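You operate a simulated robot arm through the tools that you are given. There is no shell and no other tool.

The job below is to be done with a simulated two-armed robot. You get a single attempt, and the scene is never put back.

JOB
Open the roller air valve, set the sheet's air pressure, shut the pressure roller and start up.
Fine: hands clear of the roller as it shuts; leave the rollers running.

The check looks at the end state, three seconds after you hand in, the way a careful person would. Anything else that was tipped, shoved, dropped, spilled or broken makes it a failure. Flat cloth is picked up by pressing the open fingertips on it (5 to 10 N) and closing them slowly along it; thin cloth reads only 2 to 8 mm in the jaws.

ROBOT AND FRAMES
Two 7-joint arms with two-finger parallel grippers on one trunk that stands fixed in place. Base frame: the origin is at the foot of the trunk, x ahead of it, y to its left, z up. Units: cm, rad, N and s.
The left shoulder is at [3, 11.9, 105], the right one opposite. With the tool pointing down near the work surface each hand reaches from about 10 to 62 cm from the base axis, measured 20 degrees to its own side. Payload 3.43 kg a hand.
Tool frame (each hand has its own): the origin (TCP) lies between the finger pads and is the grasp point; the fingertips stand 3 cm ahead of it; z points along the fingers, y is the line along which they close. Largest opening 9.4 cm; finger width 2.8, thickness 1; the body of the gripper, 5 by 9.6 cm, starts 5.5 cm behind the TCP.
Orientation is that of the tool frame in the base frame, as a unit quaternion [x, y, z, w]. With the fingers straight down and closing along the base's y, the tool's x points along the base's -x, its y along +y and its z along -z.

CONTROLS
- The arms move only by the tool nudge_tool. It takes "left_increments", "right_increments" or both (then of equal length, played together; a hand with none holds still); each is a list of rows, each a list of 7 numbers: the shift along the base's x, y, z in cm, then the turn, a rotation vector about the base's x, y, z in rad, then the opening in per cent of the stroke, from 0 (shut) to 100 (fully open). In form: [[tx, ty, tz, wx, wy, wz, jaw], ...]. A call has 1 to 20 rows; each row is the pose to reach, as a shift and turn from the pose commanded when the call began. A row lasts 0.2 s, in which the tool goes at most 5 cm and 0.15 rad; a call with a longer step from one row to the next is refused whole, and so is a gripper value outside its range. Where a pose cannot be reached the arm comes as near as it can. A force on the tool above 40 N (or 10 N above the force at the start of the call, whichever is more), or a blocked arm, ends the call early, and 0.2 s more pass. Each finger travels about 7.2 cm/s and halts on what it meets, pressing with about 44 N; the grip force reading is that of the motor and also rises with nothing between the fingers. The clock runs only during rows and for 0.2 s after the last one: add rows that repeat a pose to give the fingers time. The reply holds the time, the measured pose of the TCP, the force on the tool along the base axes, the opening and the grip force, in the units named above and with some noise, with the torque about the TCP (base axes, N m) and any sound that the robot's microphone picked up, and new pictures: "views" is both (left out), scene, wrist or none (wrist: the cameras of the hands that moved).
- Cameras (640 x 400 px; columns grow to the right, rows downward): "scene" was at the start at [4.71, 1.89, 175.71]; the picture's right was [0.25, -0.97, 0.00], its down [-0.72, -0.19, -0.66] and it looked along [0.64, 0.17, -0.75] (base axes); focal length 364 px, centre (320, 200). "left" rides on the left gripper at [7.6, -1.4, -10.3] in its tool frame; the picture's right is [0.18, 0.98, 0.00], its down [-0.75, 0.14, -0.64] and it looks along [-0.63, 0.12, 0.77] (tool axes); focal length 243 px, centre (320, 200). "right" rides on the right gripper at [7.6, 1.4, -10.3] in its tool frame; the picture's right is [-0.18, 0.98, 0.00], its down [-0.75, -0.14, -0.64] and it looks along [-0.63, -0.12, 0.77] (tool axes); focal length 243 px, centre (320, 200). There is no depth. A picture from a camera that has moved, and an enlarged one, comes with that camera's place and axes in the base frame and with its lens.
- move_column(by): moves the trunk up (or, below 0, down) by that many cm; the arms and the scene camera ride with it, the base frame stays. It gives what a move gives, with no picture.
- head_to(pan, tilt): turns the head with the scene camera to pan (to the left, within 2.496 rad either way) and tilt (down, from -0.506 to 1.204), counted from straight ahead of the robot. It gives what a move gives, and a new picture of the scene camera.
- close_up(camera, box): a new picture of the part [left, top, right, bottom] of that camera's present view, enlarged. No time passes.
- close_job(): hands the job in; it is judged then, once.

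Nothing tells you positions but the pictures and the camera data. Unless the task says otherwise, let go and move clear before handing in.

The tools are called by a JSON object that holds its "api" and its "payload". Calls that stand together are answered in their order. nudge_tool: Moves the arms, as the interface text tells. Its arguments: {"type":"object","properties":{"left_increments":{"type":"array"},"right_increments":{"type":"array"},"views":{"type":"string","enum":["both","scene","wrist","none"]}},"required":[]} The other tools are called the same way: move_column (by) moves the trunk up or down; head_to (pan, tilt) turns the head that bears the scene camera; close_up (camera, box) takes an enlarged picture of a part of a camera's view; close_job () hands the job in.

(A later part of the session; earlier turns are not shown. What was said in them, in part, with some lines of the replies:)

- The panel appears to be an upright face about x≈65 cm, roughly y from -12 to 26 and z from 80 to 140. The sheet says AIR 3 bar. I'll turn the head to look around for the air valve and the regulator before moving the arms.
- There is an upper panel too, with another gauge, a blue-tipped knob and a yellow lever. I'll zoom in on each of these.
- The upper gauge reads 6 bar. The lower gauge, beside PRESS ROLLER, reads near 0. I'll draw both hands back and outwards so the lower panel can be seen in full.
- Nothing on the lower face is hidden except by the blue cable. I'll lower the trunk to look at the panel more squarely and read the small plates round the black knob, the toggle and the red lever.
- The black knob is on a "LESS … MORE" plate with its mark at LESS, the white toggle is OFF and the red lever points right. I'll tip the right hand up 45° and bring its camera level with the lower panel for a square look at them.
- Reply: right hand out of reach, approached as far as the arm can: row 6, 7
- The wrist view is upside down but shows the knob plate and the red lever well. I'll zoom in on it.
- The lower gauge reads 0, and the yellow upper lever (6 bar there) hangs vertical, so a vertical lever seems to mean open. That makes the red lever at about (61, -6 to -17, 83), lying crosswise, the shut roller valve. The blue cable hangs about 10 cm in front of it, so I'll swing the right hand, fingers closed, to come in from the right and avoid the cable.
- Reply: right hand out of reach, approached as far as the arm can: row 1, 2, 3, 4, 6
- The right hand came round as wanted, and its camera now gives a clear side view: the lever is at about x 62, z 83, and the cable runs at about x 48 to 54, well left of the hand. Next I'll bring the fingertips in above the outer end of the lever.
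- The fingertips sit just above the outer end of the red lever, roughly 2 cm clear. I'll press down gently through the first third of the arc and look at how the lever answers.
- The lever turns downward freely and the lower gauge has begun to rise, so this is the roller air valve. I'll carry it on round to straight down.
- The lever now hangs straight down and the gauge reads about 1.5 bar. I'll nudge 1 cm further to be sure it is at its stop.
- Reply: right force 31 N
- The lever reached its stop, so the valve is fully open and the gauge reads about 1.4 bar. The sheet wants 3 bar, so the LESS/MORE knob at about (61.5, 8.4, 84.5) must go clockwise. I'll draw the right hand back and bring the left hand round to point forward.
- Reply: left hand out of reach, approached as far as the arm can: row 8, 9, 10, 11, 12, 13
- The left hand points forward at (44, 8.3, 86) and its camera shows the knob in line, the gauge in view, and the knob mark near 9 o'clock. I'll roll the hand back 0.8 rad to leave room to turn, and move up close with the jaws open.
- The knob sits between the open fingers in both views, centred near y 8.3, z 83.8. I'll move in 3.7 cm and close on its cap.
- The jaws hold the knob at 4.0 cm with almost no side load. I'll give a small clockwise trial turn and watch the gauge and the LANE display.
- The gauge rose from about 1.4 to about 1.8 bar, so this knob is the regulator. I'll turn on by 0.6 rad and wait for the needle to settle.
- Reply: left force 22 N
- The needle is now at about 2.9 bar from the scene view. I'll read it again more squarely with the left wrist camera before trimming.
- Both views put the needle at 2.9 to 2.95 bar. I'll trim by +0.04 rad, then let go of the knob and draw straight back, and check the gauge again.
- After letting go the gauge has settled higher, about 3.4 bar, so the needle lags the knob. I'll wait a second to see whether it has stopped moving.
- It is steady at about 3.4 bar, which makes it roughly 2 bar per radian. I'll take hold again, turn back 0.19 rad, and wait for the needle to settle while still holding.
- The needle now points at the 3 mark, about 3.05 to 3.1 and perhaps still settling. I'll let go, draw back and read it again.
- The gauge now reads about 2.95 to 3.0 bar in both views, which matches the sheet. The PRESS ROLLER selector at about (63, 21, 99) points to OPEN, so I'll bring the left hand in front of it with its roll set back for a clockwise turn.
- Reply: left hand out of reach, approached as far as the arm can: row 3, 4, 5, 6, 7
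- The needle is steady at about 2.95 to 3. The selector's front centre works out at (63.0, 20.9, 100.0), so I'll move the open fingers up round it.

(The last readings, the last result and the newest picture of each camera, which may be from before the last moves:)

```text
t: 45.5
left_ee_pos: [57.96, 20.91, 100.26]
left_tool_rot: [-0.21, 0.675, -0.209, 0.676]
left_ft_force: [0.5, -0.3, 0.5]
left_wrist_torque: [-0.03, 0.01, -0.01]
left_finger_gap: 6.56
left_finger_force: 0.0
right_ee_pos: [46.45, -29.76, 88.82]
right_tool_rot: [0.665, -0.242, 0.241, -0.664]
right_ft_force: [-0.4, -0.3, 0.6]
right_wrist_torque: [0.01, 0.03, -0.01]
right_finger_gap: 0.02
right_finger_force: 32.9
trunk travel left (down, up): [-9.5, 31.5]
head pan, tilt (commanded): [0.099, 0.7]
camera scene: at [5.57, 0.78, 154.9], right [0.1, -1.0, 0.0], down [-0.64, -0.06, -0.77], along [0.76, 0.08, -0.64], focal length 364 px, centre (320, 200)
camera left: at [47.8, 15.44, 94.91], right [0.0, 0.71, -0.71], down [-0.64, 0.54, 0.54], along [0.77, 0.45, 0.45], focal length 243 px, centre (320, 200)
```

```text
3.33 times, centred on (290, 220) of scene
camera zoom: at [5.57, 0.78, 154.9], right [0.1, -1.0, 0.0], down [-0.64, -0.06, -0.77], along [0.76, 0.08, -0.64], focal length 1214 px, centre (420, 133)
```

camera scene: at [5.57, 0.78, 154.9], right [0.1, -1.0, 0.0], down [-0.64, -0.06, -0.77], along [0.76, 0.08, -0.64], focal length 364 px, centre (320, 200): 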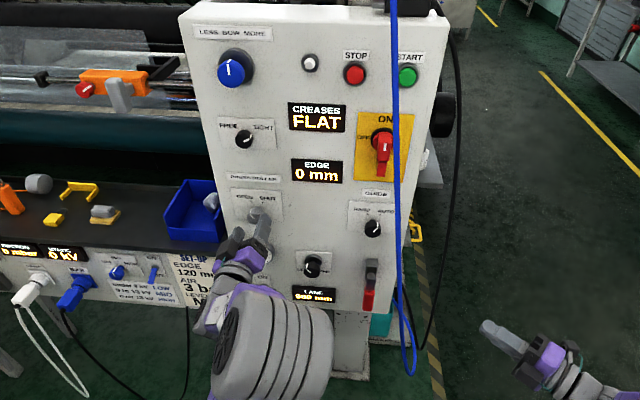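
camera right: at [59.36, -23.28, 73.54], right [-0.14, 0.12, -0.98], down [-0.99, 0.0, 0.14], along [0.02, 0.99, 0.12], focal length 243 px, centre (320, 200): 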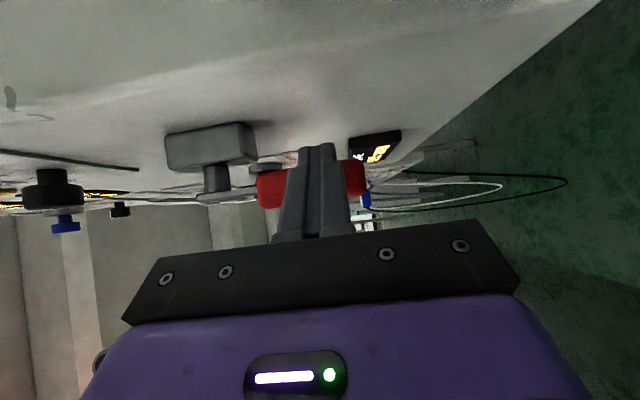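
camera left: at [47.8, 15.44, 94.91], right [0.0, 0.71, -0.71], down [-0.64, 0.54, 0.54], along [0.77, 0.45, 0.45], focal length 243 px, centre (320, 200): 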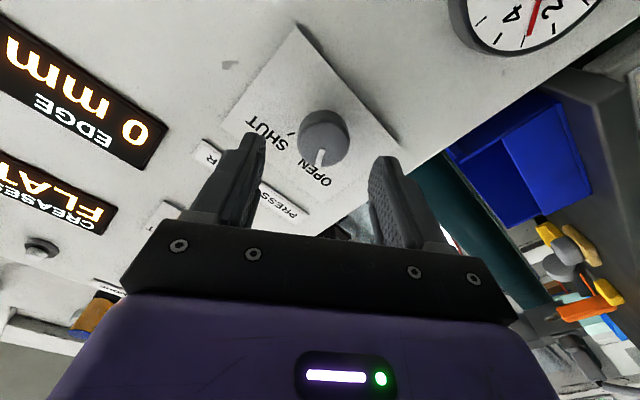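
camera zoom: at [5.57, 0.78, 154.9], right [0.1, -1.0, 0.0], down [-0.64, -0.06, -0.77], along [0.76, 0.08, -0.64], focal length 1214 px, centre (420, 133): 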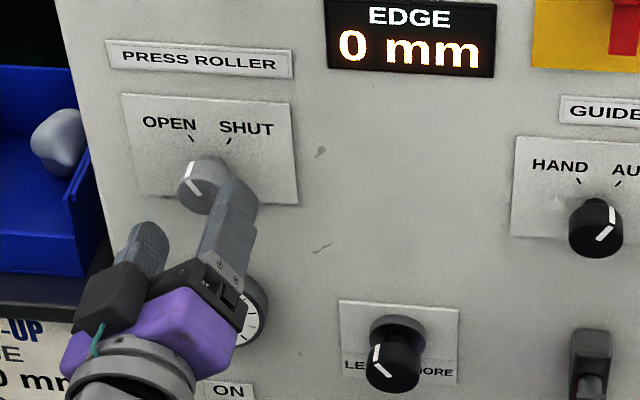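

The selector is centred between the fingers. I'll move in 3.7 cm, close, and turn it clockwise to SHUT; both hands are in front of the panel, well away from the roller.

{"api": "nudge_tool", "payload": {"left_increments": [[1.2, 0, 0, 0, 0, 0, 70], [2.5, 0, 0, 0, 0, 0, 70], [3.7, 0, 0, 0, 0, 0, 70], [3.7, 0, 0, 0, 0, 0, 55], [3.7, 0, 0, 0, 0, 0, 45], [3.7, 0, 0, 0, 0, 0, 35], [3.7, 0, 0, 0, 0, 0, 20], [3.7, 0, 0, 0, 0, 0, 10]]}}

{"api": "close_up", "payload": {"camera": "scene", "box": [210, 160, 370, 280]}}

```text
t: 47.3
left_ee_pos: [61.79, 21.02, 100.05]
left_tool_rot: [-0.21, 0.675, -0.209, 0.676]
left_ft_force: [-1.2, 5.4, -6.4]
left_wrist_torque: [0.08, -0.26, 0.27]
left_finger_gap: 3.53
left_finger_force: 44.9
right_ee_pos: [46.47, -29.58, 88.89]
right_tool_rot: [0.665, -0.242, 0.242, -0.664]
right_ft_force: [-0.7, 0.8, -0.3]
right_wrist_torque: [0.01, -0.01, -0.01]
right_finger_gap: 0.0
right_finger_force: 32.7
trunk travel left (down, up): [-9.5, 31.5]
head pan, tilt (commanded): [0.099, 0.7]
camera scene: at [5.64, 0.88, 154.89], right [0.1, -1.0, 0.0], down [-0.64, -0.06, -0.76], along [0.76, 0.08, -0.64], focal length 364 px, centre (320, 200)
camera left: at [51.51, 15.52, 94.74], right [0.0, 0.71, -0.71], down [-0.64, 0.54, 0.54], along [0.77, 0.46, 0.45], focal length 243 px, centre (320, 200)
```

scene: 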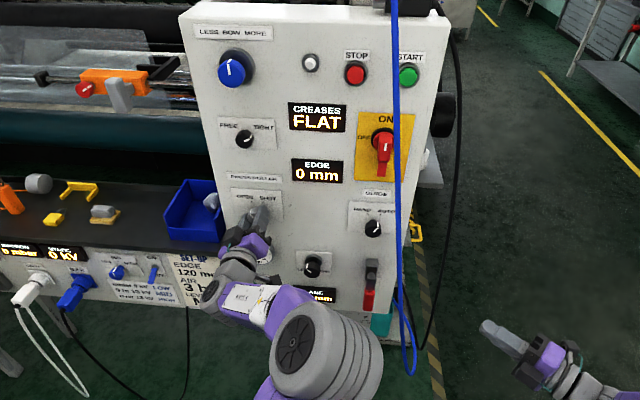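
left: 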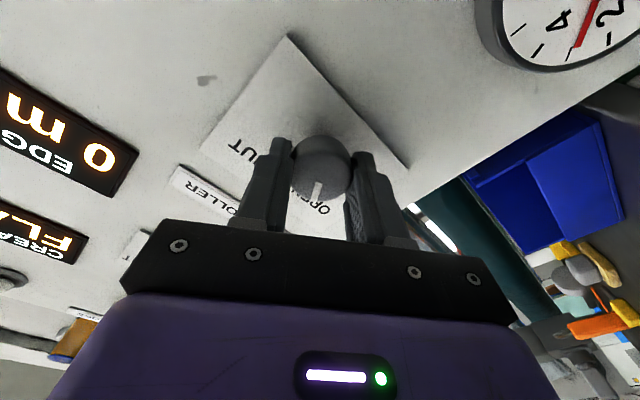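

```text
3.33 times, centred on (290, 220) of scene
camera zoom: at [5.64, 0.88, 154.89], right [0.1, -1.0, 0.0], down [-0.64, -0.06, -0.76], along [0.76, 0.08, -0.64], focal length 1214 px, centre (420, 133)
```

zoom: 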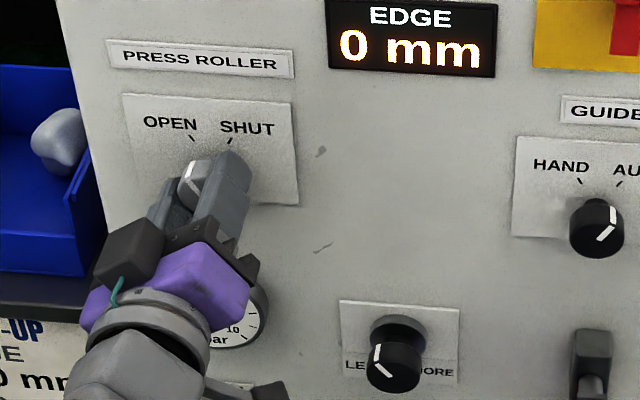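

The selector is held at 3.5 cm. I'll turn it clockwise 1.0 rad first and look.

{"api": "nudge_tool", "payload": {"left_increments": [[0, 0.05, -0.05, 0.13, 0, 0, 10], [0, 0.05, -0.05, 0.26, 0, 0, 10], [0, 0.05, -0.05, 0.39, 0, 0, 10], [0, 0.05, -0.05, 0.52, 0, 0, 10], [0, 0.05, -0.05, 0.65, 0, 0, 10], [0, 0.05, -0.05, 0.78, 0, 0, 10], [0, 0.05, -0.05, 0.9, 0, 0, 10], [0, 0.05, -0.05, 1.0, 0, 0, 10], [0, 0.05, -0.05, 1.0, 0, 0, 10]]}}

{"api": "close_up", "payload": {"camera": "scene", "box": [210, 160, 370, 280]}}

```text
t: 49.3
left_ee_pos: [61.65, 21.02, 100.06]
left_tool_rot: [0.141, 0.693, 0.141, 0.693]
left_ft_force: [-5.5, 2.3, -9.3]
left_wrist_torque: [0.06, -0.5, -0.07]
left_finger_gap: 3.53
left_finger_force: 45.3
right_ee_pos: [46.43, -29.74, 88.85]
right_tool_rot: [-0.664, 0.242, -0.241, 0.665]
right_ft_force: [0.2, 0.1, 0.1]
right_wrist_torque: [0.0, 0.02, 0.0]
right_finger_gap: 0.01
right_finger_force: 32.4
trunk travel left (down, up): [-9.5, 31.5]
head pan, tilt (commanded): [0.099, 0.7]
camera scene: at [5.59, 0.84, 154.9], right [0.1, -1.0, 0.0], down [-0.64, -0.06, -0.76], along [0.76, 0.08, -0.64], focal length 364 px, centre (320, 200)
camera left: at [51.5, 22.62, 92.65], right [0.0, 0.98, 0.21], down [-0.64, -0.16, 0.75], along [0.77, -0.14, 0.63], focal length 243 px, centre (320, 200)
```

scene: 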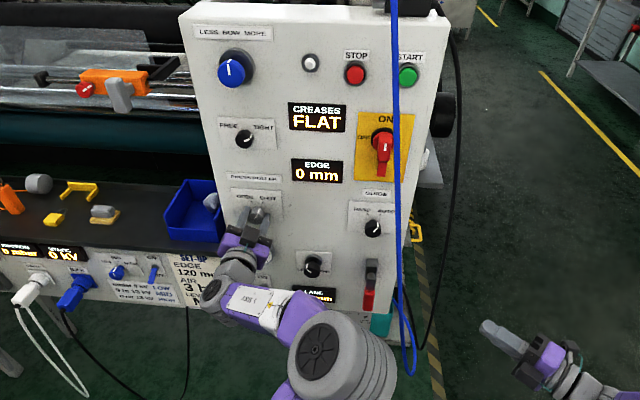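
left: 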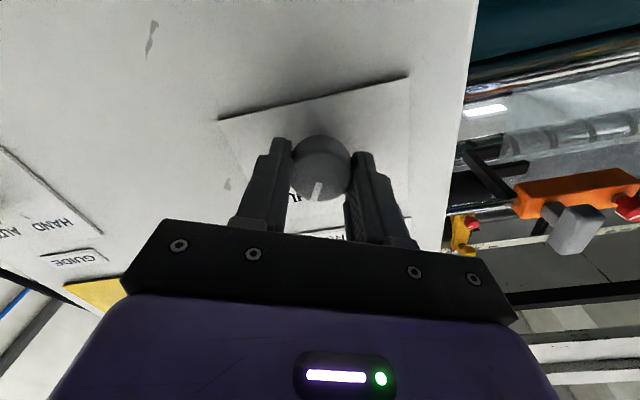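

```text
3.33 times, centred on (290, 220) of scene
camera zoom: at [5.59, 0.84, 154.9], right [0.1, -1.0, 0.0], down [-0.64, -0.06, -0.76], along [0.76, 0.08, -0.64], focal length 1214 px, centre (420, 133)
```

zoom: 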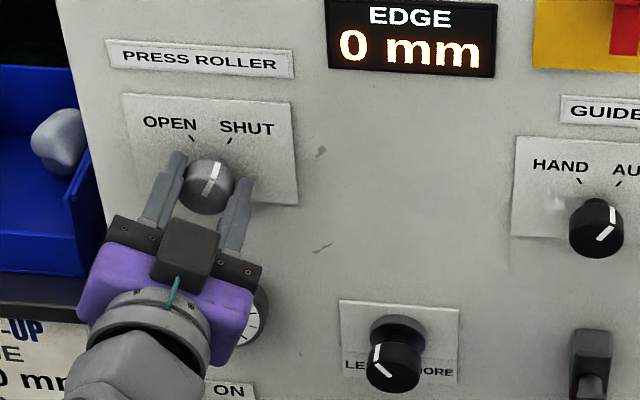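

The mark is about two thirds of the way round. I'll turn another 0.25 rad to bring it to the SHUT tick.

{"api": "nudge_tool", "payload": {"left_increments": [[0, 0, 0, 0.09, 0, 0, 10], [0, 0, 0, 0.18, 0, 0, 10], [0, 0, 0, 0.25, 0, 0, 10], [0, 0, 0, 0.25, 0, 0, 10]]}}

{"api": "close_up", "payload": {"camera": "scene", "box": [210, 160, 370, 280]}}

```text
t: 50.3
left_ee_pos: [61.69, 20.84, 100.33]
left_tool_rot: [0.228, 0.667, 0.225, 0.672]
left_ft_force: [-0.8, -3.4, 0.5]
left_wrist_torque: [-0.46, -0.46, -0.49]
left_finger_gap: 3.58
left_finger_force: 44.6
right_ee_pos: [46.36, -29.71, 88.85]
right_tool_rot: [-0.664, 0.242, -0.242, 0.665]
right_ft_force: [-0.1, 0.2, 0.5]
right_wrist_torque: [0.01, 0.04, -0.02]
right_finger_gap: 0.01
right_finger_force: 32.7
trunk travel left (down, up): [-9.5, 31.5]
head pan, tilt (commanded): [0.099, 0.7]
camera scene: at [5.56, 0.71, 154.91], right [0.1, -1.0, 0.0], down [-0.64, -0.06, -0.77], along [0.76, 0.08, -0.64], focal length 364 px, centre (320, 200)
camera left: at [51.56, 24.29, 93.44], right [0.0, 0.89, 0.45], down [-0.65, -0.34, 0.68], along [0.76, -0.29, 0.58], focal length 243 px, centre (320, 200)
```

scene: 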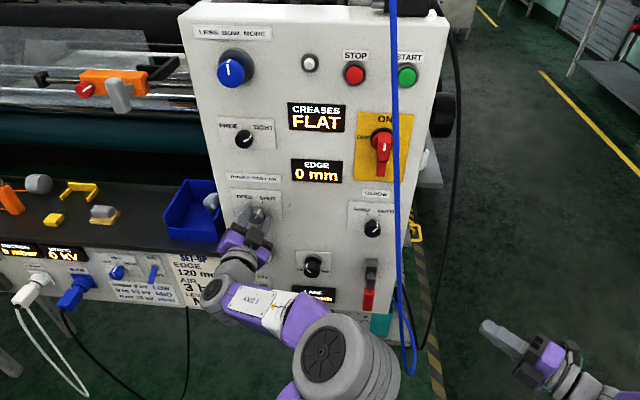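
left: 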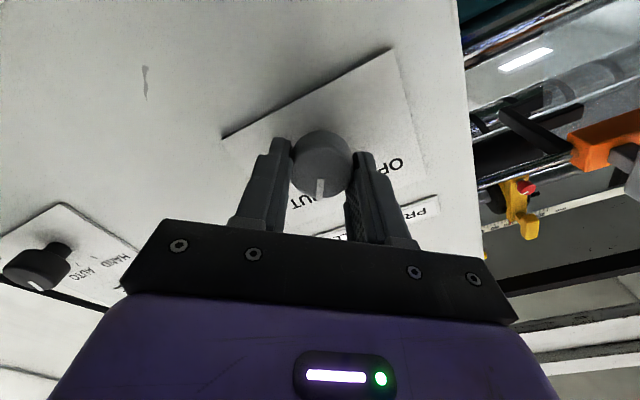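

```text
3.33 times, centred on (290, 220) of scene
camera zoom: at [5.56, 0.71, 154.91], right [0.1, -1.0, 0.0], down [-0.64, -0.06, -0.77], along [0.76, 0.08, -0.64], focal length 1214 px, centre (420, 133)
```

zoom: 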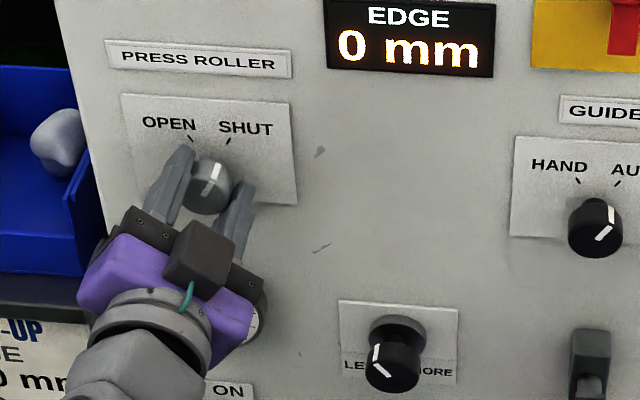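

The hand met resistance at the end and the knob has stopped, so it seems to be at its SHUT stop. I'll let go, draw back and look closely at the mark.

{"api": "nudge_tool", "payload": {"left_increments": [[0, 0, 0, 0, 0, 0, 25], [0, 0, 0, 0, 0, 0, 45], [0, 0, 0, 0, 0, 0, 70], [0, 0, 0, 0, 0, 0, 70], [-2, 0, 0, 0, 0, 0, 70], [-4, 0, 0, 0, 0, 0, 70], [-7, 0, 0, 0, 0, 0, 70], [-10, 0, 0, 0, 0, 0, 70], [-13, 0, -2, 0, 0, 0, 70], [-15, 0, -5, 0, 0, 0, 70]]}}

{"api": "close_up", "payload": {"camera": "scene", "box": [225, 180, 305, 230]}}

{"api": "close_up", "payload": {"camera": "scene", "box": [0, 0, 240, 150]}}

{"api": "close_up", "payload": {"camera": "scene", "box": [180, 20, 440, 180]}}

```text
t: 52.5
left_ee_pos: [47.68, 20.93, 94.97]
left_tool_rot: [0.227, 0.67, 0.227, 0.67]
left_ft_force: [0.1, 0.1, -0.3]
left_wrist_torque: [0.01, 0.01, -0.05]
left_finger_gap: 6.56
left_finger_force: 0.1
left hand out of reach, approached as far as the arm can: row 10
right_ee_pos: [46.4, -29.78, 88.78]
right_tool_rot: [-0.664, 0.242, -0.242, 0.665]
right_ft_force: [0.7, 0.0, -0.4]
right_wrist_torque: [-0.03, 0.01, 0.0]
right_finger_gap: 0.02
right_finger_force: 32.9
trunk travel left (down, up): [-9.5, 31.5]
head pan, tilt (commanded): [0.099, 0.7]
camera scene: at [5.64, 0.78, 154.89], right [0.1, -1.0, 0.0], down [-0.64, -0.06, -0.76], along [0.76, 0.08, -0.64], focal length 364 px, centre (320, 200)
camera left: at [37.52, 24.51, 88.18], right [0.0, 0.89, 0.45], down [-0.64, -0.34, 0.68], along [0.77, -0.29, 0.57], focal length 243 px, centre (320, 200)
```

scene: 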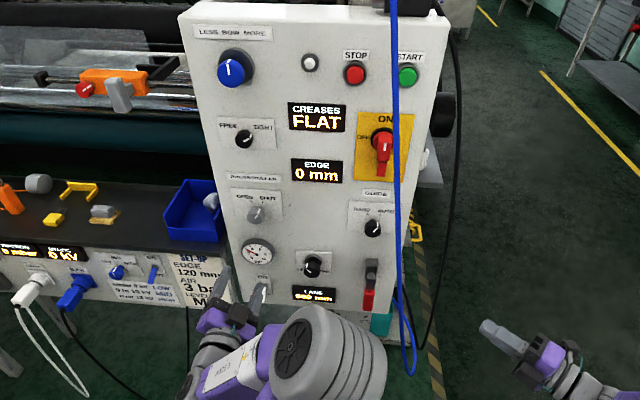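
left: 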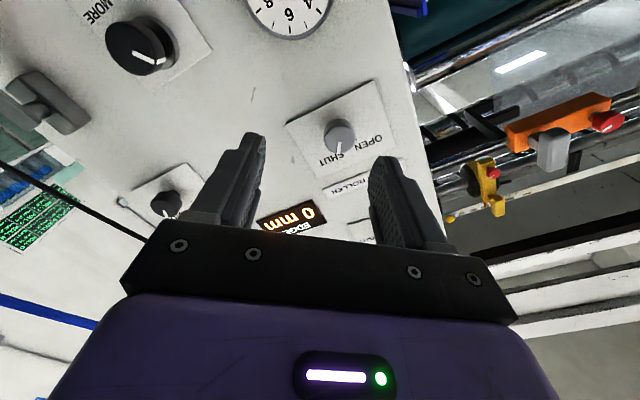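

```text
8.00 times, centred on (265, 205) of scene
camera zoom: at [5.64, 0.78, 154.89], right [0.1, -1.0, 0.0], down [-0.64, -0.06, -0.76], along [0.76, 0.08, -0.64], focal length 2913 px, centre (760, 160)
```

zoom: 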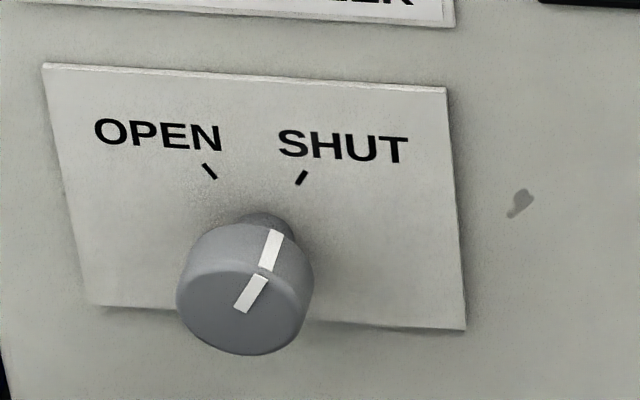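

```text
2.67 times, centred on (120, 75) of scene
camera zoom: at [5.64, 0.78, 154.89], right [0.1, -1.0, 0.0], down [-0.64, -0.06, -0.76], along [0.76, 0.08, -0.64], focal length 971 px, centre (853, 533)
```

zoom: 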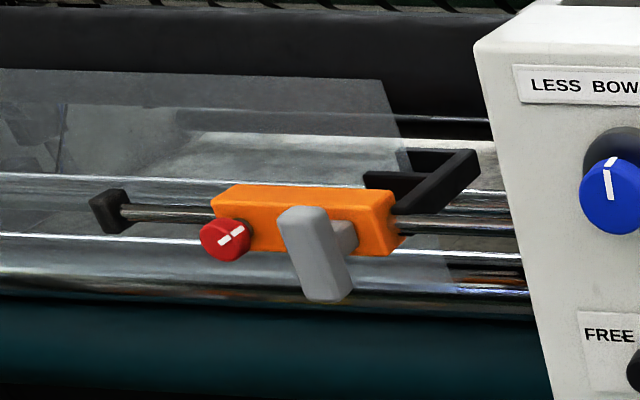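

```text
2.46 times, centred on (310, 100) of scene
camera zoom: at [5.64, 0.78, 154.89], right [0.1, -1.0, 0.0], down [-0.64, -0.06, -0.76], along [0.76, 0.08, -0.64], focal length 896 px, centre (345, 446)
```

zoom: 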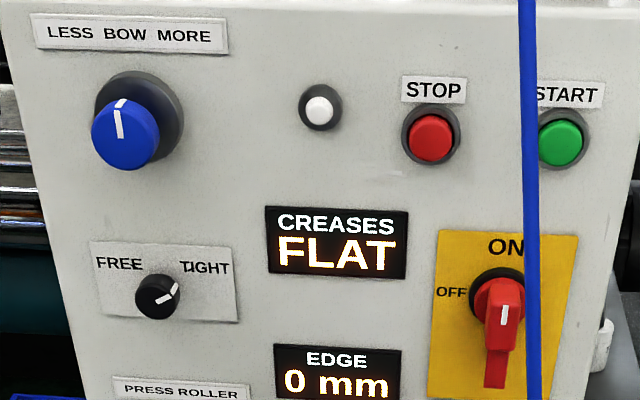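

The selector now lines up with SHUT. Next is START at about (64.5, -7.6, 132), with the cable near (53.5, -4.8) at that height. I'll raise the trunk 20 cm and then bring the closed right fingers in from the right, well clear of the cable and STOP.

{"api": "move_column", "payload": {"by": 20}}

{"api": "head_to", "payload": {"pan": 0.1, "tilt": 0.7}}

{"api": "close_up", "payload": {"camera": "scene", "box": [230, 60, 450, 200]}}

{"api": "close_up", "payload": {"camera": "scene", "box": [235, 240, 305, 310]}}

```text
t: 54.7
left_ee_pos: [47.72, 21.07, 115.09]
left_tool_rot: [0.225, 0.67, 0.226, 0.67]
left_ft_force: [0.1, -0.6, -0.3]
left_wrist_torque: [-0.02, -0.04, 0.02]
left_finger_gap: 6.56
left_finger_force: 0.1
right_ee_pos: [46.44, -29.74, 108.81]
right_tool_rot: [0.665, -0.242, 0.242, -0.664]
right_ft_force: [-0.3, 0.2, -0.8]
right_wrist_torque: [-0.01, -0.03, -0.01]
right_finger_gap: 0.02
right_finger_force: 32.9
trunk travel left (down, up): [-29.5, 11.5]
head pan, tilt (commanded): [0.099, 0.7]
```

```text
t: 55.3
left_ee_pos: [47.7, 21.04, 115.07]
left_tool_rot: [0.225, 0.67, 0.226, 0.671]
left_ft_force: [-0.6, -0.3, 0.7]
left_wrist_torque: [0.03, -0.01, 0.03]
left_finger_gap: 6.6
left_finger_force: 0.1
right_ee_pos: [46.44, -29.75, 108.89]
right_tool_rot: [0.665, -0.242, 0.242, -0.664]
right_ft_force: [0.7, 0.4, 0.8]
right_wrist_torque: [0.01, -0.01, 0.01]
right_finger_gap: 0.02
right_finger_force: 33.5
trunk travel left (down, up): [-29.5, 11.5]
head pan, tilt (commanded): [0.099, 0.7]
camera scene: at [5.57, 0.76, 174.9], right [0.1, -1.0, 0.0], down [-0.64, -0.06, -0.76], along [0.76, 0.08, -0.64], focal length 364 px, centre (320, 200)
```

scene: 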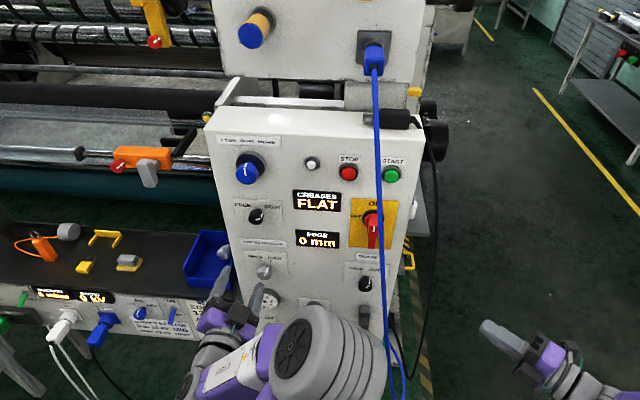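

```text
2.86 times, centred on (340, 130) of scene
camera zoom: at [5.57, 0.76, 174.9], right [0.1, -1.0, 0.0], down [-0.64, -0.06, -0.76], along [0.76, 0.08, -0.64], focal length 1040 px, centre (263, 400)
```

zoom: 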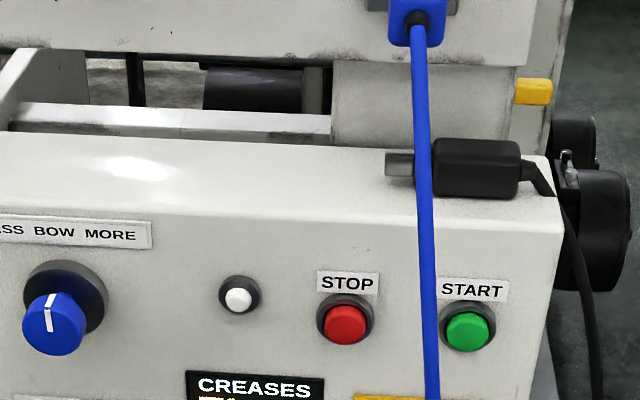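

```text
5.71 times, centred on (270, 275) of scene
camera zoom: at [5.57, 0.76, 174.9], right [0.1, -1.0, 0.0], down [-0.64, -0.06, -0.76], along [0.76, 0.08, -0.64], focal length 2081 px, centre (606, -229)
```

zoom: 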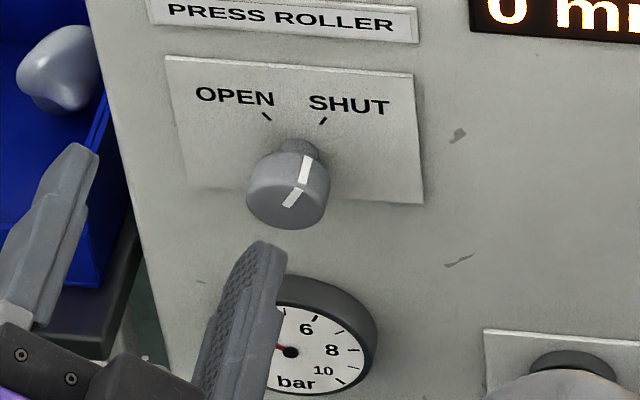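

START's face is at about (65.0, -7.6, 132.0) by both heights. I'll bring the right hand up to a stand-off at (51, -13.5, 132), yaw reduced to 25°, to the right of the cable.

{"api": "nudge_tool", "payload": {"right_increments": [[0, 1.5, 3.3, 0, 0, -0.06, 0], [0, 3.2, 6.6, 0, 0, -0.12, 0], [0.3, 5, 9.9, 0, 0, -0.18, 0], [0.6, 7, 13.2, 0, 0, -0.25, 0], [1, 9.5, 16.5, 0, 0, -0.31, 0], [1.4, 11.5, 19.8, 0, 0, -0.37, 0], [2, 13.7, 23.1, 0, 0, -0.436, 0], [4.4, 16.3, 23.1, 0, 0, -0.436, 0], [4.4, 16.3, 23.1, 0, 0, -0.436, 0]]}}

{"api": "close_up", "payload": {"camera": "scene", "box": [260, 80, 480, 220]}}

```text
t: 57.3
left_ee_pos: [47.58, 21.1, 115.0]
left_tool_rot: [0.227, 0.669, 0.226, 0.671]
left_ft_force: [-1.1, 0.1, -0.1]
left_wrist_torque: [0.02, 0.02, 0.02]
left_finger_gap: 6.57
left_finger_force: 0.1
right_ee_pos: [50.74, -13.44, 132.12]
right_tool_rot: [-0.596, 0.379, -0.38, 0.597]
right_ft_force: [0.0, 0.1, 0.8]
right_wrist_torque: [0.03, 0.02, -0.02]
right_finger_gap: 0.02
right_finger_force: 33.2
trunk travel left (down, up): [-29.5, 11.5]
head pan, tilt (commanded): [0.099, 0.7]
camera scene: at [5.39, 0.76, 174.91], right [0.1, -1.0, 0.0], down [-0.64, -0.06, -0.77], along [0.76, 0.08, -0.64], focal length 364 px, centre (320, 200)
camera right: at [44.45, -24.84, 130.71], right [-0.08, 0.17, -0.98], down [-0.9, 0.41, 0.14], along [0.43, 0.9, 0.12], focal length 243 px, centre (320, 200)
```

scene: 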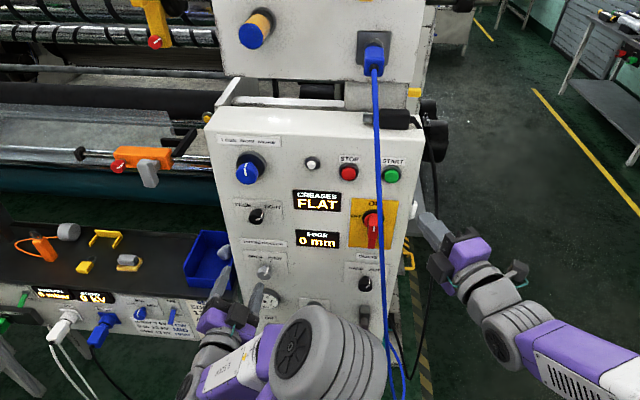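
right: 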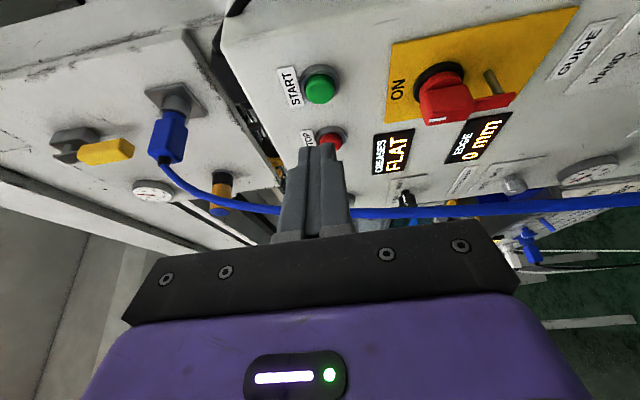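

```text
2.86 times, centred on (370, 150) of scene
camera zoom: at [5.39, 0.76, 174.91], right [0.1, -1.0, 0.0], down [-0.64, -0.06, -0.77], along [0.76, 0.08, -0.64], focal length 1040 px, centre (177, 343)
```

zoom: 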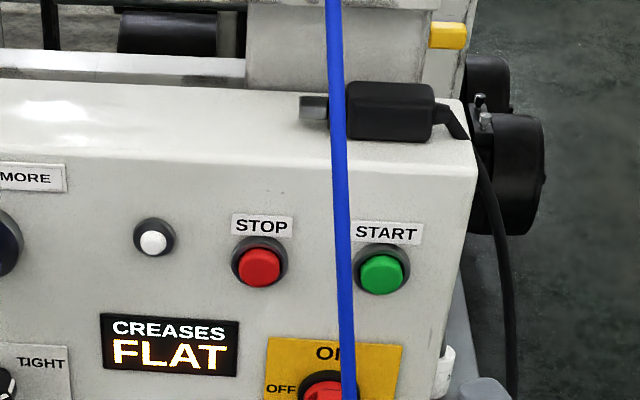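

The right wrist camera also puts START at (65, -7.55, 132). I'll come in along the tool axis and stop about 0.7 cm short of the button.

{"api": "nudge_tool", "payload": {"right_increments": [[3, 1.6, 0, 0, 0, 0, 0], [6, 3.2, 0, 0, 0, 0, 0], [8.5, 4.5, 0, 0, 0, 0, 0], [10.2, 5.3, -0.1, 0, 0, 0, 0], [10.2, 5.3, -0.1, 0, 0, 0, 0]]}}

{"api": "close_up", "payload": {"camera": "scene", "box": [310, 130, 470, 230]}}

{"api": "close_up", "payload": {"camera": "right", "box": [240, 60, 400, 160]}}

```text
t: 58.5
left_ee_pos: [47.68, 21.03, 115.1]
left_tool_rot: [0.226, 0.67, 0.225, 0.671]
left_ft_force: [0.8, 0.8, 0.1]
left_wrist_torque: [0.04, 0.0, 0.01]
left_finger_gap: 6.58
left_finger_force: 0.0
right_ee_pos: [61.01, -8.15, 131.99]
right_tool_rot: [-0.596, 0.38, -0.38, 0.596]
right_ft_force: [0.8, -0.5, 0.2]
right_wrist_torque: [0.01, 0.04, 0.0]
right_finger_gap: 0.0
right_finger_force: 34.0
trunk travel left (down, up): [-29.5, 11.5]
head pan, tilt (commanded): [0.099, 0.7]
camera scene: at [5.55, 0.75, 174.9], right [0.1, -1.0, 0.0], down [-0.64, -0.06, -0.77], along [0.76, 0.08, -0.64], focal length 364 px, centre (320, 200)
camera right: at [54.72, -19.57, 130.52], right [-0.08, 0.17, -0.98], down [-0.9, 0.41, 0.14], along [0.43, 0.9, 0.12], focal length 243 px, centre (320, 200)
```

scene: 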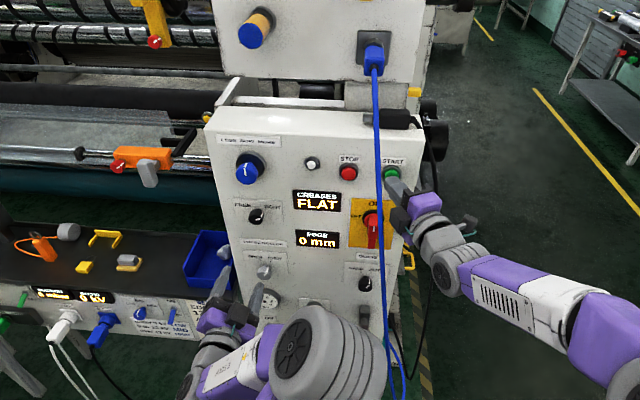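
right: 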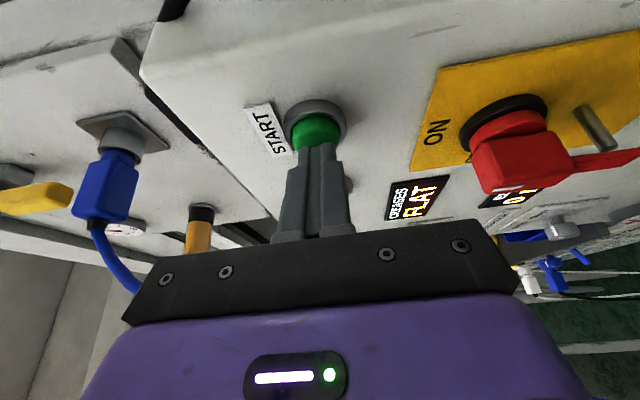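

```text
4.00 times, centred on (390, 180) of scene
camera zoom: at [5.55, 0.75, 174.9], right [0.1, -1.0, 0.0], down [-0.64, -0.06, -0.77], along [0.76, 0.08, -0.64], focal length 1456 px, centre (40, 280)
```

zoom: 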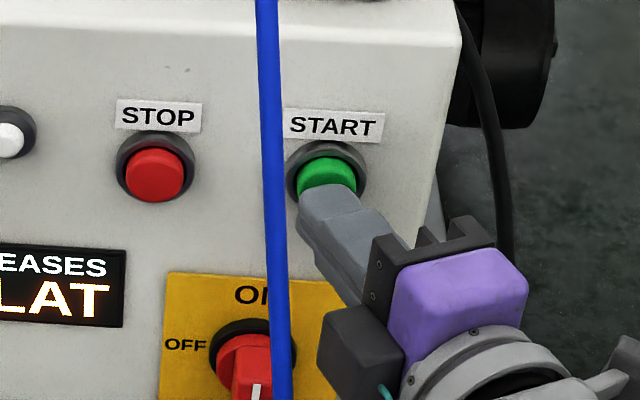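

```text
4.00 times, centred on (320, 110) of right
camera zoom: at [54.72, -19.57, 130.52], right [-0.08, 0.17, -0.98], down [-0.9, 0.41, 0.14], along [0.43, 0.9, 0.12], focal length 970 px, centre (320, 560)
```

zoom: 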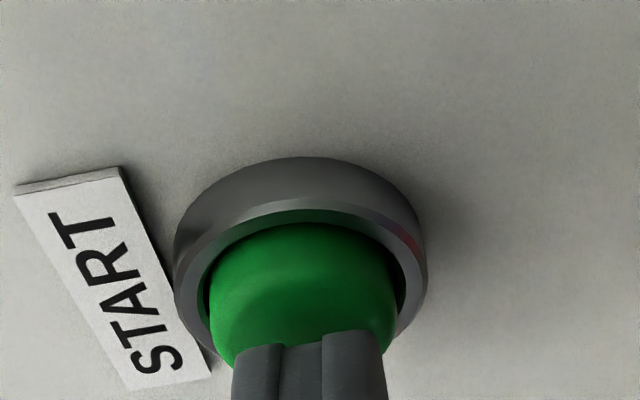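

The fingertips are squarely before START, away from STOP and the cable. I'll press in gently by small steps, hold briefly, and back off.

{"api": "nudge_tool", "payload": {"right_increments": [[0.4, 0, 0, 0, 0, 0, 0], [0.7, 0, 0, 0, 0, 0, 0], [1.0, 0, 0, 0, 0, 0, 0], [1.2, 0, 0, 0, 0, 0, 0], [1.4, 0, 0, 0, 0, 0, 0]]}}

{"api": "close_up", "payload": {"camera": "scene", "box": [200, 60, 440, 210]}}

```text
t: 59.7
left_ee_pos: [47.21, 20.94, 115.28]
left_tool_rot: [0.225, 0.668, 0.226, 0.672]
left_ft_force: [0.3, 0.4, -0.6]
left_wrist_torque: [0.02, 0.01, 0.02]
left_finger_gap: 6.57
left_finger_force: 0.0
right_ee_pos: [61.76, -8.23, 132.01]
right_tool_rot: [-0.597, 0.379, -0.379, 0.597]
right_ft_force: [-35.7, -3.8, -7.8]
right_wrist_torque: [0.19, 0.28, -0.13]
right_finger_gap: 0.02
right_finger_force: 33.1
trunk travel left (down, up): [-29.5, 11.5]
head pan, tilt (commanded): [0.099, 0.7]
heard: click
camera scene: at [4.82, 0.66, 174.92], right [0.1, -1.0, 0.0], down [-0.64, -0.06, -0.77], along [0.76, 0.08, -0.64], focal length 364 px, centre (320, 200)
camera right: at [55.52, -19.58, 130.56], right [-0.08, 0.17, -0.98], down [-0.9, 0.41, 0.14], along [0.43, 0.9, 0.12], focal length 243 px, centre (320, 200)
```

scene: 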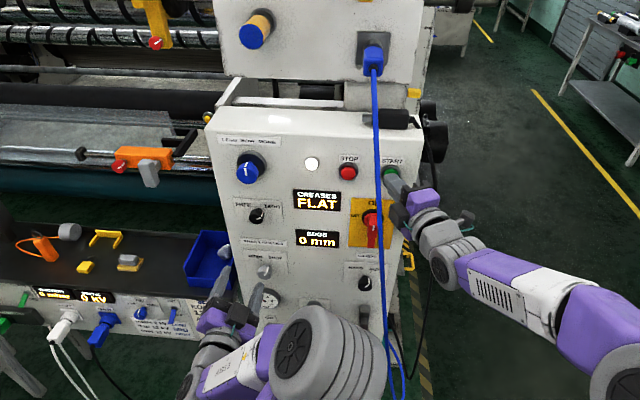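
right: 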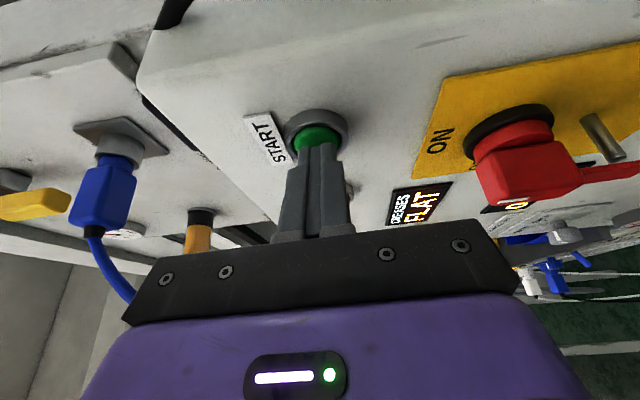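

```text
2.67 times, centred on (320, 135) of scene
camera zoom: at [4.82, 0.66, 174.92], right [0.1, -1.0, 0.0], down [-0.64, -0.06, -0.77], along [0.76, 0.08, -0.64], focal length 971 px, centre (320, 373)
```

zoom: 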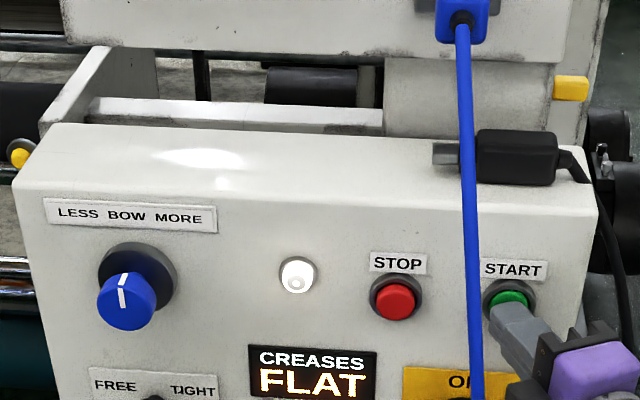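

A click was heard and the white run lamp is lit. I'll draw the right hand straight back off the button and out to the right, then check that the lamp stays lit and the rollers run.

{"api": "nudge_tool", "payload": {"right_increments": [[-1.0, 0, 0, 0, 0, 0, 0], [-3, -1, 0, 0, 0, 0, 0], [-6, -2.5, 0, 0, 0, 0, 0], [-9, -4.5, 0, 0, 0, 0, 0], [-12, -8, -1, 0, 0, 0, 0], [-14, -12, -3, 0, 0, 0, 0], [-16, -16, -5, 0, 0, 0, 0]], "views": "scene"}}

{"api": "close_up", "payload": {"camera": "scene", "box": [200, 60, 440, 210]}}

{"api": "close_up", "payload": {"camera": "scene", "box": [0, 0, 240, 200]}}

{"api": "close_up", "payload": {"camera": "scene", "box": [220, 240, 320, 320]}}

```text
t: 61.3
left_ee_pos: [47.76, 20.83, 115.07]
left_tool_rot: [0.226, 0.669, 0.226, 0.67]
left_ft_force: [-0.2, -0.2, 0.7]
left_wrist_torque: [-0.01, 0.04, 0.02]
left_finger_gap: 6.57
left_finger_force: 0.0
right_ee_pos: [46.33, -24.24, 126.86]
right_tool_rot: [-0.596, 0.38, -0.379, 0.597]
right_ft_force: [1.0, -1.0, 0.0]
right_wrist_torque: [-0.03, -0.01, 0.01]
right_finger_gap: 0.02
right_finger_force: 32.5
trunk travel left (down, up): [-29.5, 11.5]
head pan, tilt (commanded): [0.099, 0.7]
camera scene: at [5.53, 0.66, 174.9], right [0.1, -1.0, 0.0], down [-0.64, -0.06, -0.77], along [0.76, 0.08, -0.64], focal length 364 px, centre (320, 200)
```

scene: 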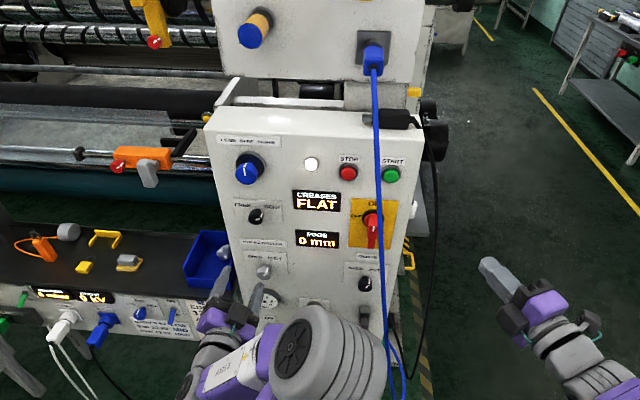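

```text
2.67 times, centred on (320, 135) of scene
camera zoom: at [5.53, 0.66, 174.9], right [0.1, -1.0, 0.0], down [-0.64, -0.06, -0.77], along [0.76, 0.08, -0.64], focal length 971 px, centre (320, 373)
```

zoom: 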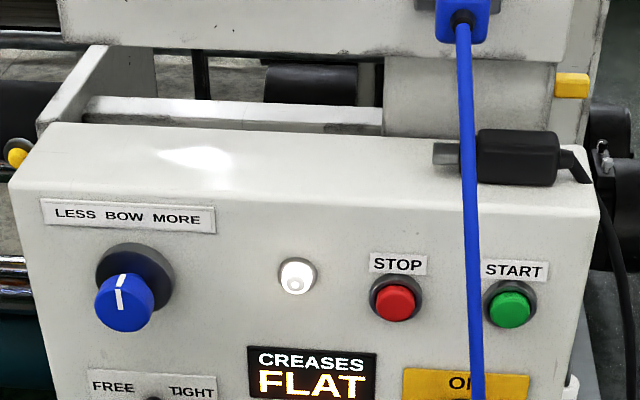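

```text
2.00 times, centred on (120, 100) of scene
camera zoom: at [5.53, 0.66, 174.9], right [0.1, -1.0, 0.0], down [-0.64, -0.06, -0.77], along [0.76, 0.08, -0.64], focal length 728 px, centre (720, 400)
```

zoom: 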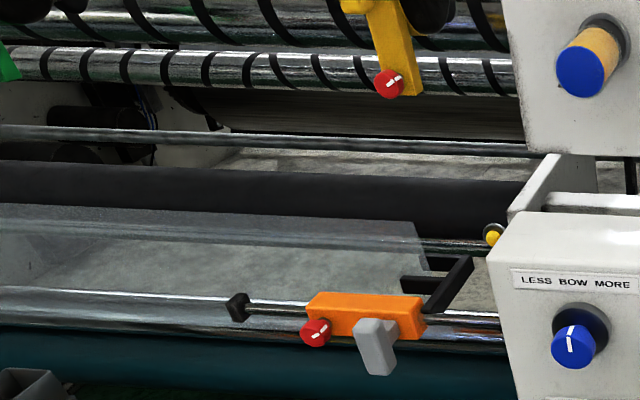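

```text
5.00 times, centred on (270, 280) of scene
camera zoom: at [5.53, 0.66, 174.9], right [0.1, -1.0, 0.0], down [-0.64, -0.06, -0.77], along [0.76, 0.08, -0.64], focal length 1821 px, centre (570, -200)
```

zoom: 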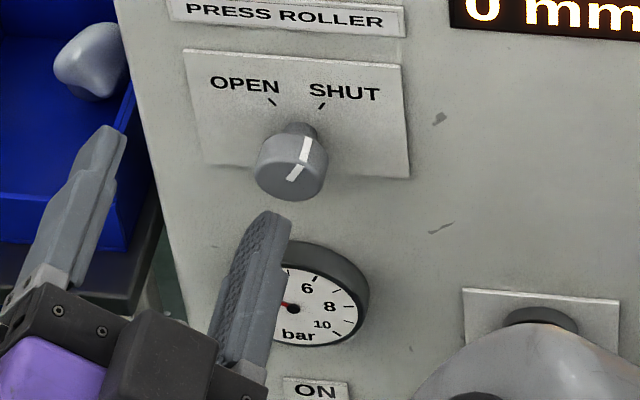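

The run lamp stays lit. I'll move the left hand off to the left so I can read the gauge and the displays again, and compare the rollers over time.

{"api": "nudge_tool", "payload": {"left_increments": [[-1, 2, 1, -0.1, 0, 0, 70], [-2, 4, 2, -0.2, 0, 0, 70], [-4, 7, 3, -0.3, 0, 0, 70], [-6, 10, 4, -0.4, 0, 0, 70], [-8, 13, 5, -0.5, 0, 0, 70], [-10, 16, 6, -0.6, 0, 0, 70], [-12, 19, 6, -0.65, 0, 0, 70]], "views": "scene"}}

{"api": "close_up", "payload": {"camera": "scene", "box": [220, 150, 420, 330]}}

{"api": "close_up", "payload": {"camera": "scene", "box": [245, 278, 295, 322]}}

{"api": "close_up", "payload": {"camera": "scene", "box": [0, 0, 240, 200]}}

```text
t: 62.9
left_ee_pos: [35.9, 40.12, 120.91]
left_tool_rot: [0.001, 0.707, -0.002, 0.707]
left_ft_force: [-0.7, 1.4, 0.6]
left_wrist_torque: [0.0, -0.02, -0.06]
left_finger_gap: 6.61
left_finger_force: 0.1
left hand out of reach, approached as far as the arm can: row 1, 2, 3, 4, 5
right_ee_pos: [46.39, -24.03, 126.87]
right_tool_rot: [0.597, -0.38, 0.38, -0.596]
right_ft_force: [0.0, 0.4, 0.8]
right_wrist_torque: [0.02, 0.0, -0.02]
right_finger_gap: 0.0
right_finger_force: 33.2
trunk travel left (down, up): [-29.5, 11.5]
head pan, tilt (commanded): [0.099, 0.7]
camera scene: at [5.59, 1.06, 174.9], right [0.1, -0.99, 0.0], down [-0.64, -0.07, -0.76], along [0.76, 0.07, -0.64], focal length 364 px, centre (320, 200)
```

scene: 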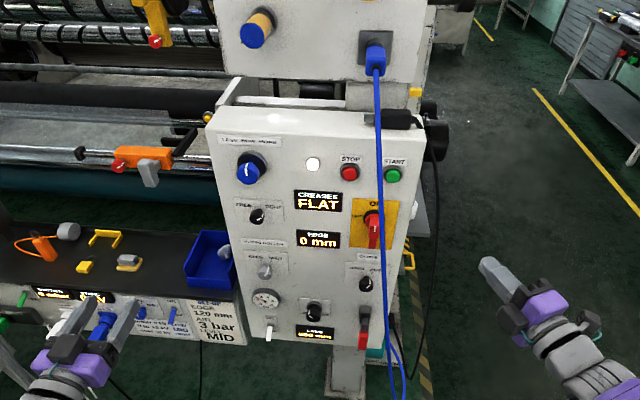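

```text
2.22 times, centred on (320, 240) of scene
camera zoom: at [5.59, 1.06, 174.9], right [0.1, -0.99, 0.0], down [-0.64, -0.07, -0.76], along [0.76, 0.07, -0.64], focal length 809 px, centre (320, 111)
```

zoom: 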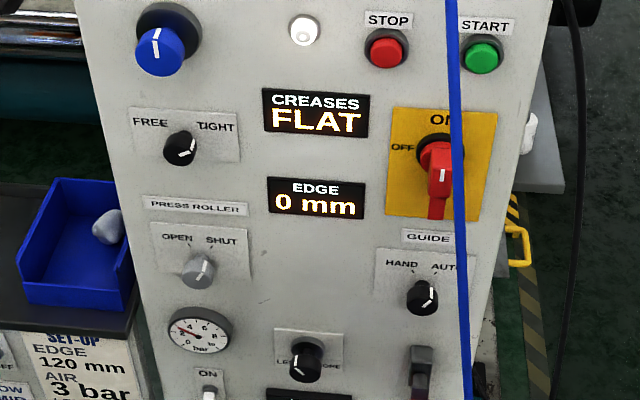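

```text
9.09 times, centred on (270, 300) of scene
camera zoom: at [5.59, 1.06, 174.9], right [0.1, -0.99, 0.0], down [-0.64, -0.07, -0.76], along [0.76, 0.07, -0.64], focal length 3310 px, centre (774, -709)
```

zoom: 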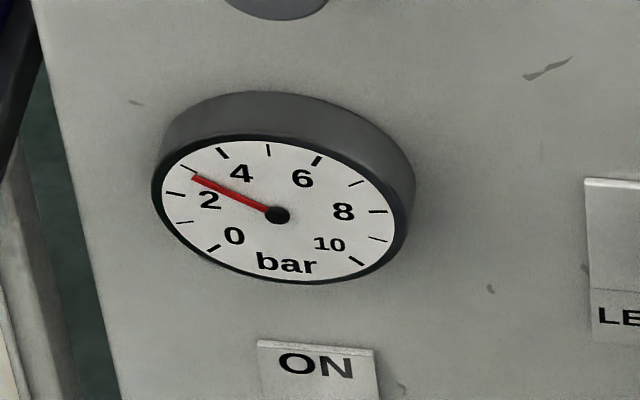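

```text
2.00 times, centred on (120, 100) of scene
camera zoom: at [5.59, 1.06, 174.9], right [0.1, -0.99, 0.0], down [-0.64, -0.07, -0.76], along [0.76, 0.07, -0.64], focal length 728 px, centre (720, 400)
```

zoom: 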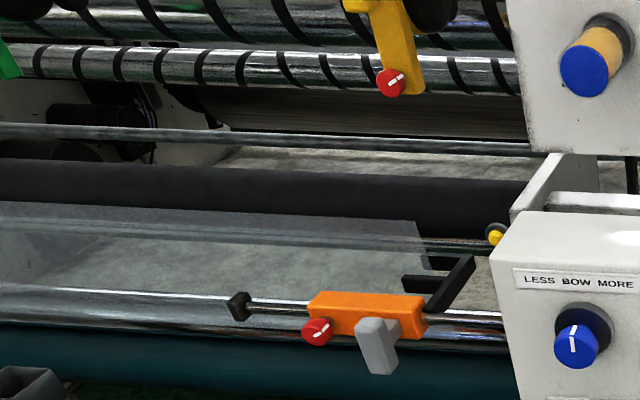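

The spiral bands have shifted between pictures, so the rollers are running. The gauge needle is on 3 bar, the selector is at SHUT and the red valve lever hangs down. I'll take one more look along the rollers before handing in.

{"api": "head_to", "payload": {"pan": 0.5, "tilt": 0.6}}

{"api": "close_up", "payload": {"camera": "scene", "box": [100, 40, 420, 240]}}

{"api": "close_up", "payload": {"camera": "scene", "box": [360, 150, 600, 370]}}

```text
t: 63.8
left_ee_pos: [35.87, 40.01, 121.12]
left_tool_rot: [0.001, 0.706, 0.0, 0.708]
left_ft_force: [1.1, 0.2, 0.7]
left_wrist_torque: [0.01, 0.0, 0.0]
left_finger_gap: 6.55
left_finger_force: 0.0
right_ee_pos: [46.32, -24.09, 126.83]
right_tool_rot: [-0.596, 0.379, -0.38, 0.597]
right_ft_force: [0.1, -0.5, 0.5]
right_wrist_torque: [0.03, -0.01, -0.02]
right_finger_gap: 0.0
right_finger_force: 32.7
trunk travel left (down, up): [-29.5, 11.5]
head pan, tilt (commanded): [0.499, 0.6]
camera scene: at [4.88, 4.21, 175.76], right [0.48, -0.88, 0.0], down [-0.5, -0.27, -0.82], along [0.72, 0.39, -0.57], focal length 364 px, centre (320, 200)
```

scene: 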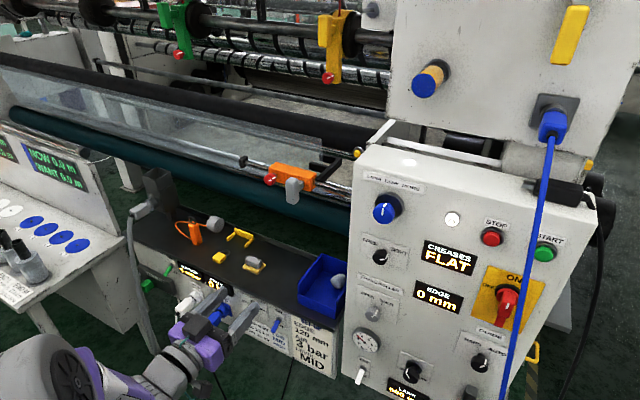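

```text
2.00 times, centred on (260, 140) of scene
camera zoom: at [4.88, 4.21, 175.76], right [0.48, -0.88, 0.0], down [-0.5, -0.27, -0.82], along [0.72, 0.39, -0.57], focal length 728 px, centre (440, 320)
```

zoom: 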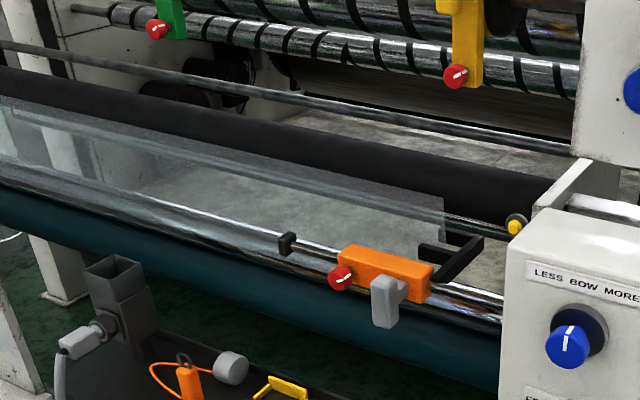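

```text
1.82 times, centred on (480, 260) of scene
camera zoom: at [4.88, 4.21, 175.76], right [0.48, -0.88, 0.0], down [-0.5, -0.27, -0.82], along [0.72, 0.39, -0.57], focal length 662 px, centre (29, 91)
```

zoom: 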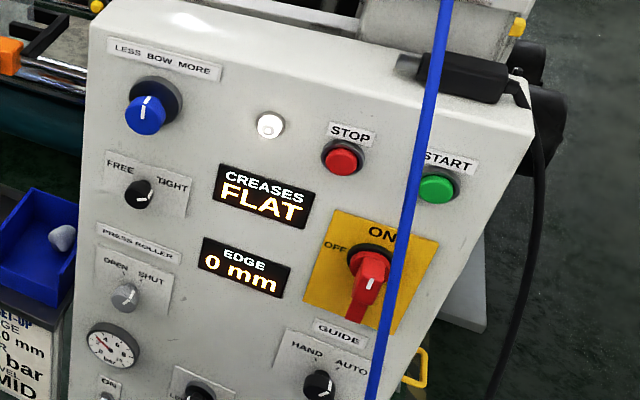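

The run lamp is still lit and nothing is disturbed. I'll compare the upper rollers with my first picture from the same angle to see that the press roller came in.

{"api": "head_to", "payload": {"pan": 0.15, "tilt": 0.2}}

{"api": "close_up", "payload": {"camera": "scene", "box": [0, 90, 250, 260]}}

```text
t: 64.6
left_ee_pos: [35.71, 39.94, 121.11]
left_tool_rot: [0.0, 0.707, 0.0, 0.708]
left_ft_force: [-0.2, -0.8, 0.8]
left_wrist_torque: [0.0, 0.03, 0.01]
left_finger_gap: 6.59
left_finger_force: 0.1
right_ee_pos: [46.41, -24.18, 126.81]
right_tool_rot: [-0.596, 0.38, -0.38, 0.596]
right_ft_force: [1.6, -0.1, 0.1]
right_wrist_torque: [-0.03, 0.02, -0.03]
right_finger_gap: 0.0
right_finger_force: 32.7
trunk travel left (down, up): [-29.5, 11.5]
head pan, tilt (commanded): [0.15, 0.201]
camera scene: at [6.34, 1.33, 179.43], right [0.15, -0.99, 0.0], down [-0.2, -0.03, -0.98], along [0.97, 0.15, -0.2], focal length 364 px, centre (320, 200)
```

scene: 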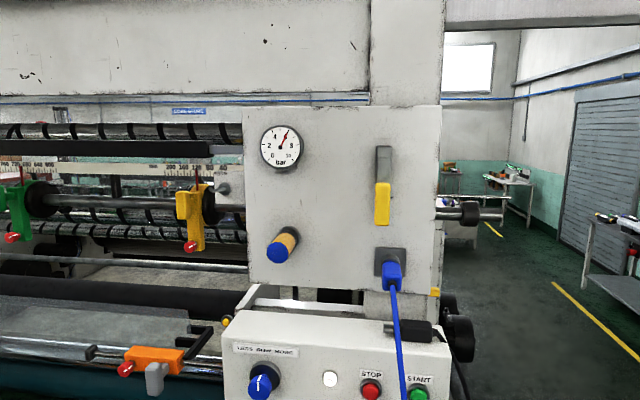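

```text
2.35 times, centred on (125, 175) of scene
camera zoom: at [6.34, 1.33, 179.43], right [0.15, -0.99, 0.0], down [-0.2, -0.03, -0.98], along [0.97, 0.15, -0.2], focal length 857 px, centre (779, 259)
```

zoom: 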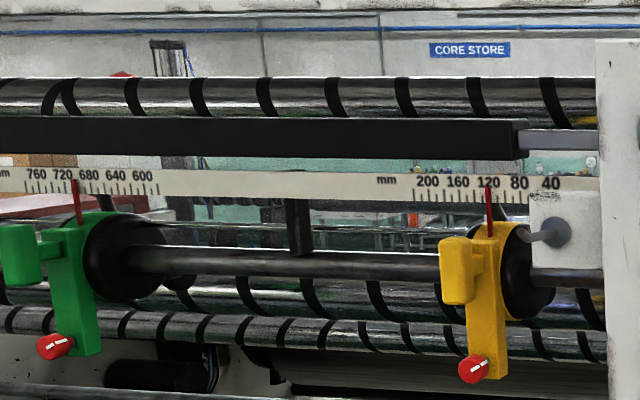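

The rollers are turning and the run lamp is lit. The valve is open, the gauge is at 3 bar, and the selector is at SHUT. Both hands are clear of the machine, so I'm handing in.

{"api": "close_job", "payload": {}}

```text
The job is handed in.
```

The machine is started up and running, and the job is handed in. I did not see the pressure roller itself close. The selector is at SHUT and the air is on, but none of my pictures showed it coming in.

- **Air valve:** the red lever on the lower panel was turned from crosswise to straight down, up against its stop. The lower gauge rose as it opened.
- **Air pressure:** the sheet asks for 3 bar. I set it with the LESS/MORE knob. On the first try the needle settled at about 3.4, so I turned it back. It now reads between about 2.95 and 3.0.
- **Pressure roller:** the PRESS ROLLER selector was turned from OPEN to SHUT, as far as it goes. Both hands were in front of the panel, away from the roller.
- **Start:** START was pressed once. I heard a click and the white lamp came on and stayed on. The bands on the rollers moved between pictures, so they are turning.

Both hands are clear of the machine. I saw nothing else disturbed, including the blue cable in front of the panel.
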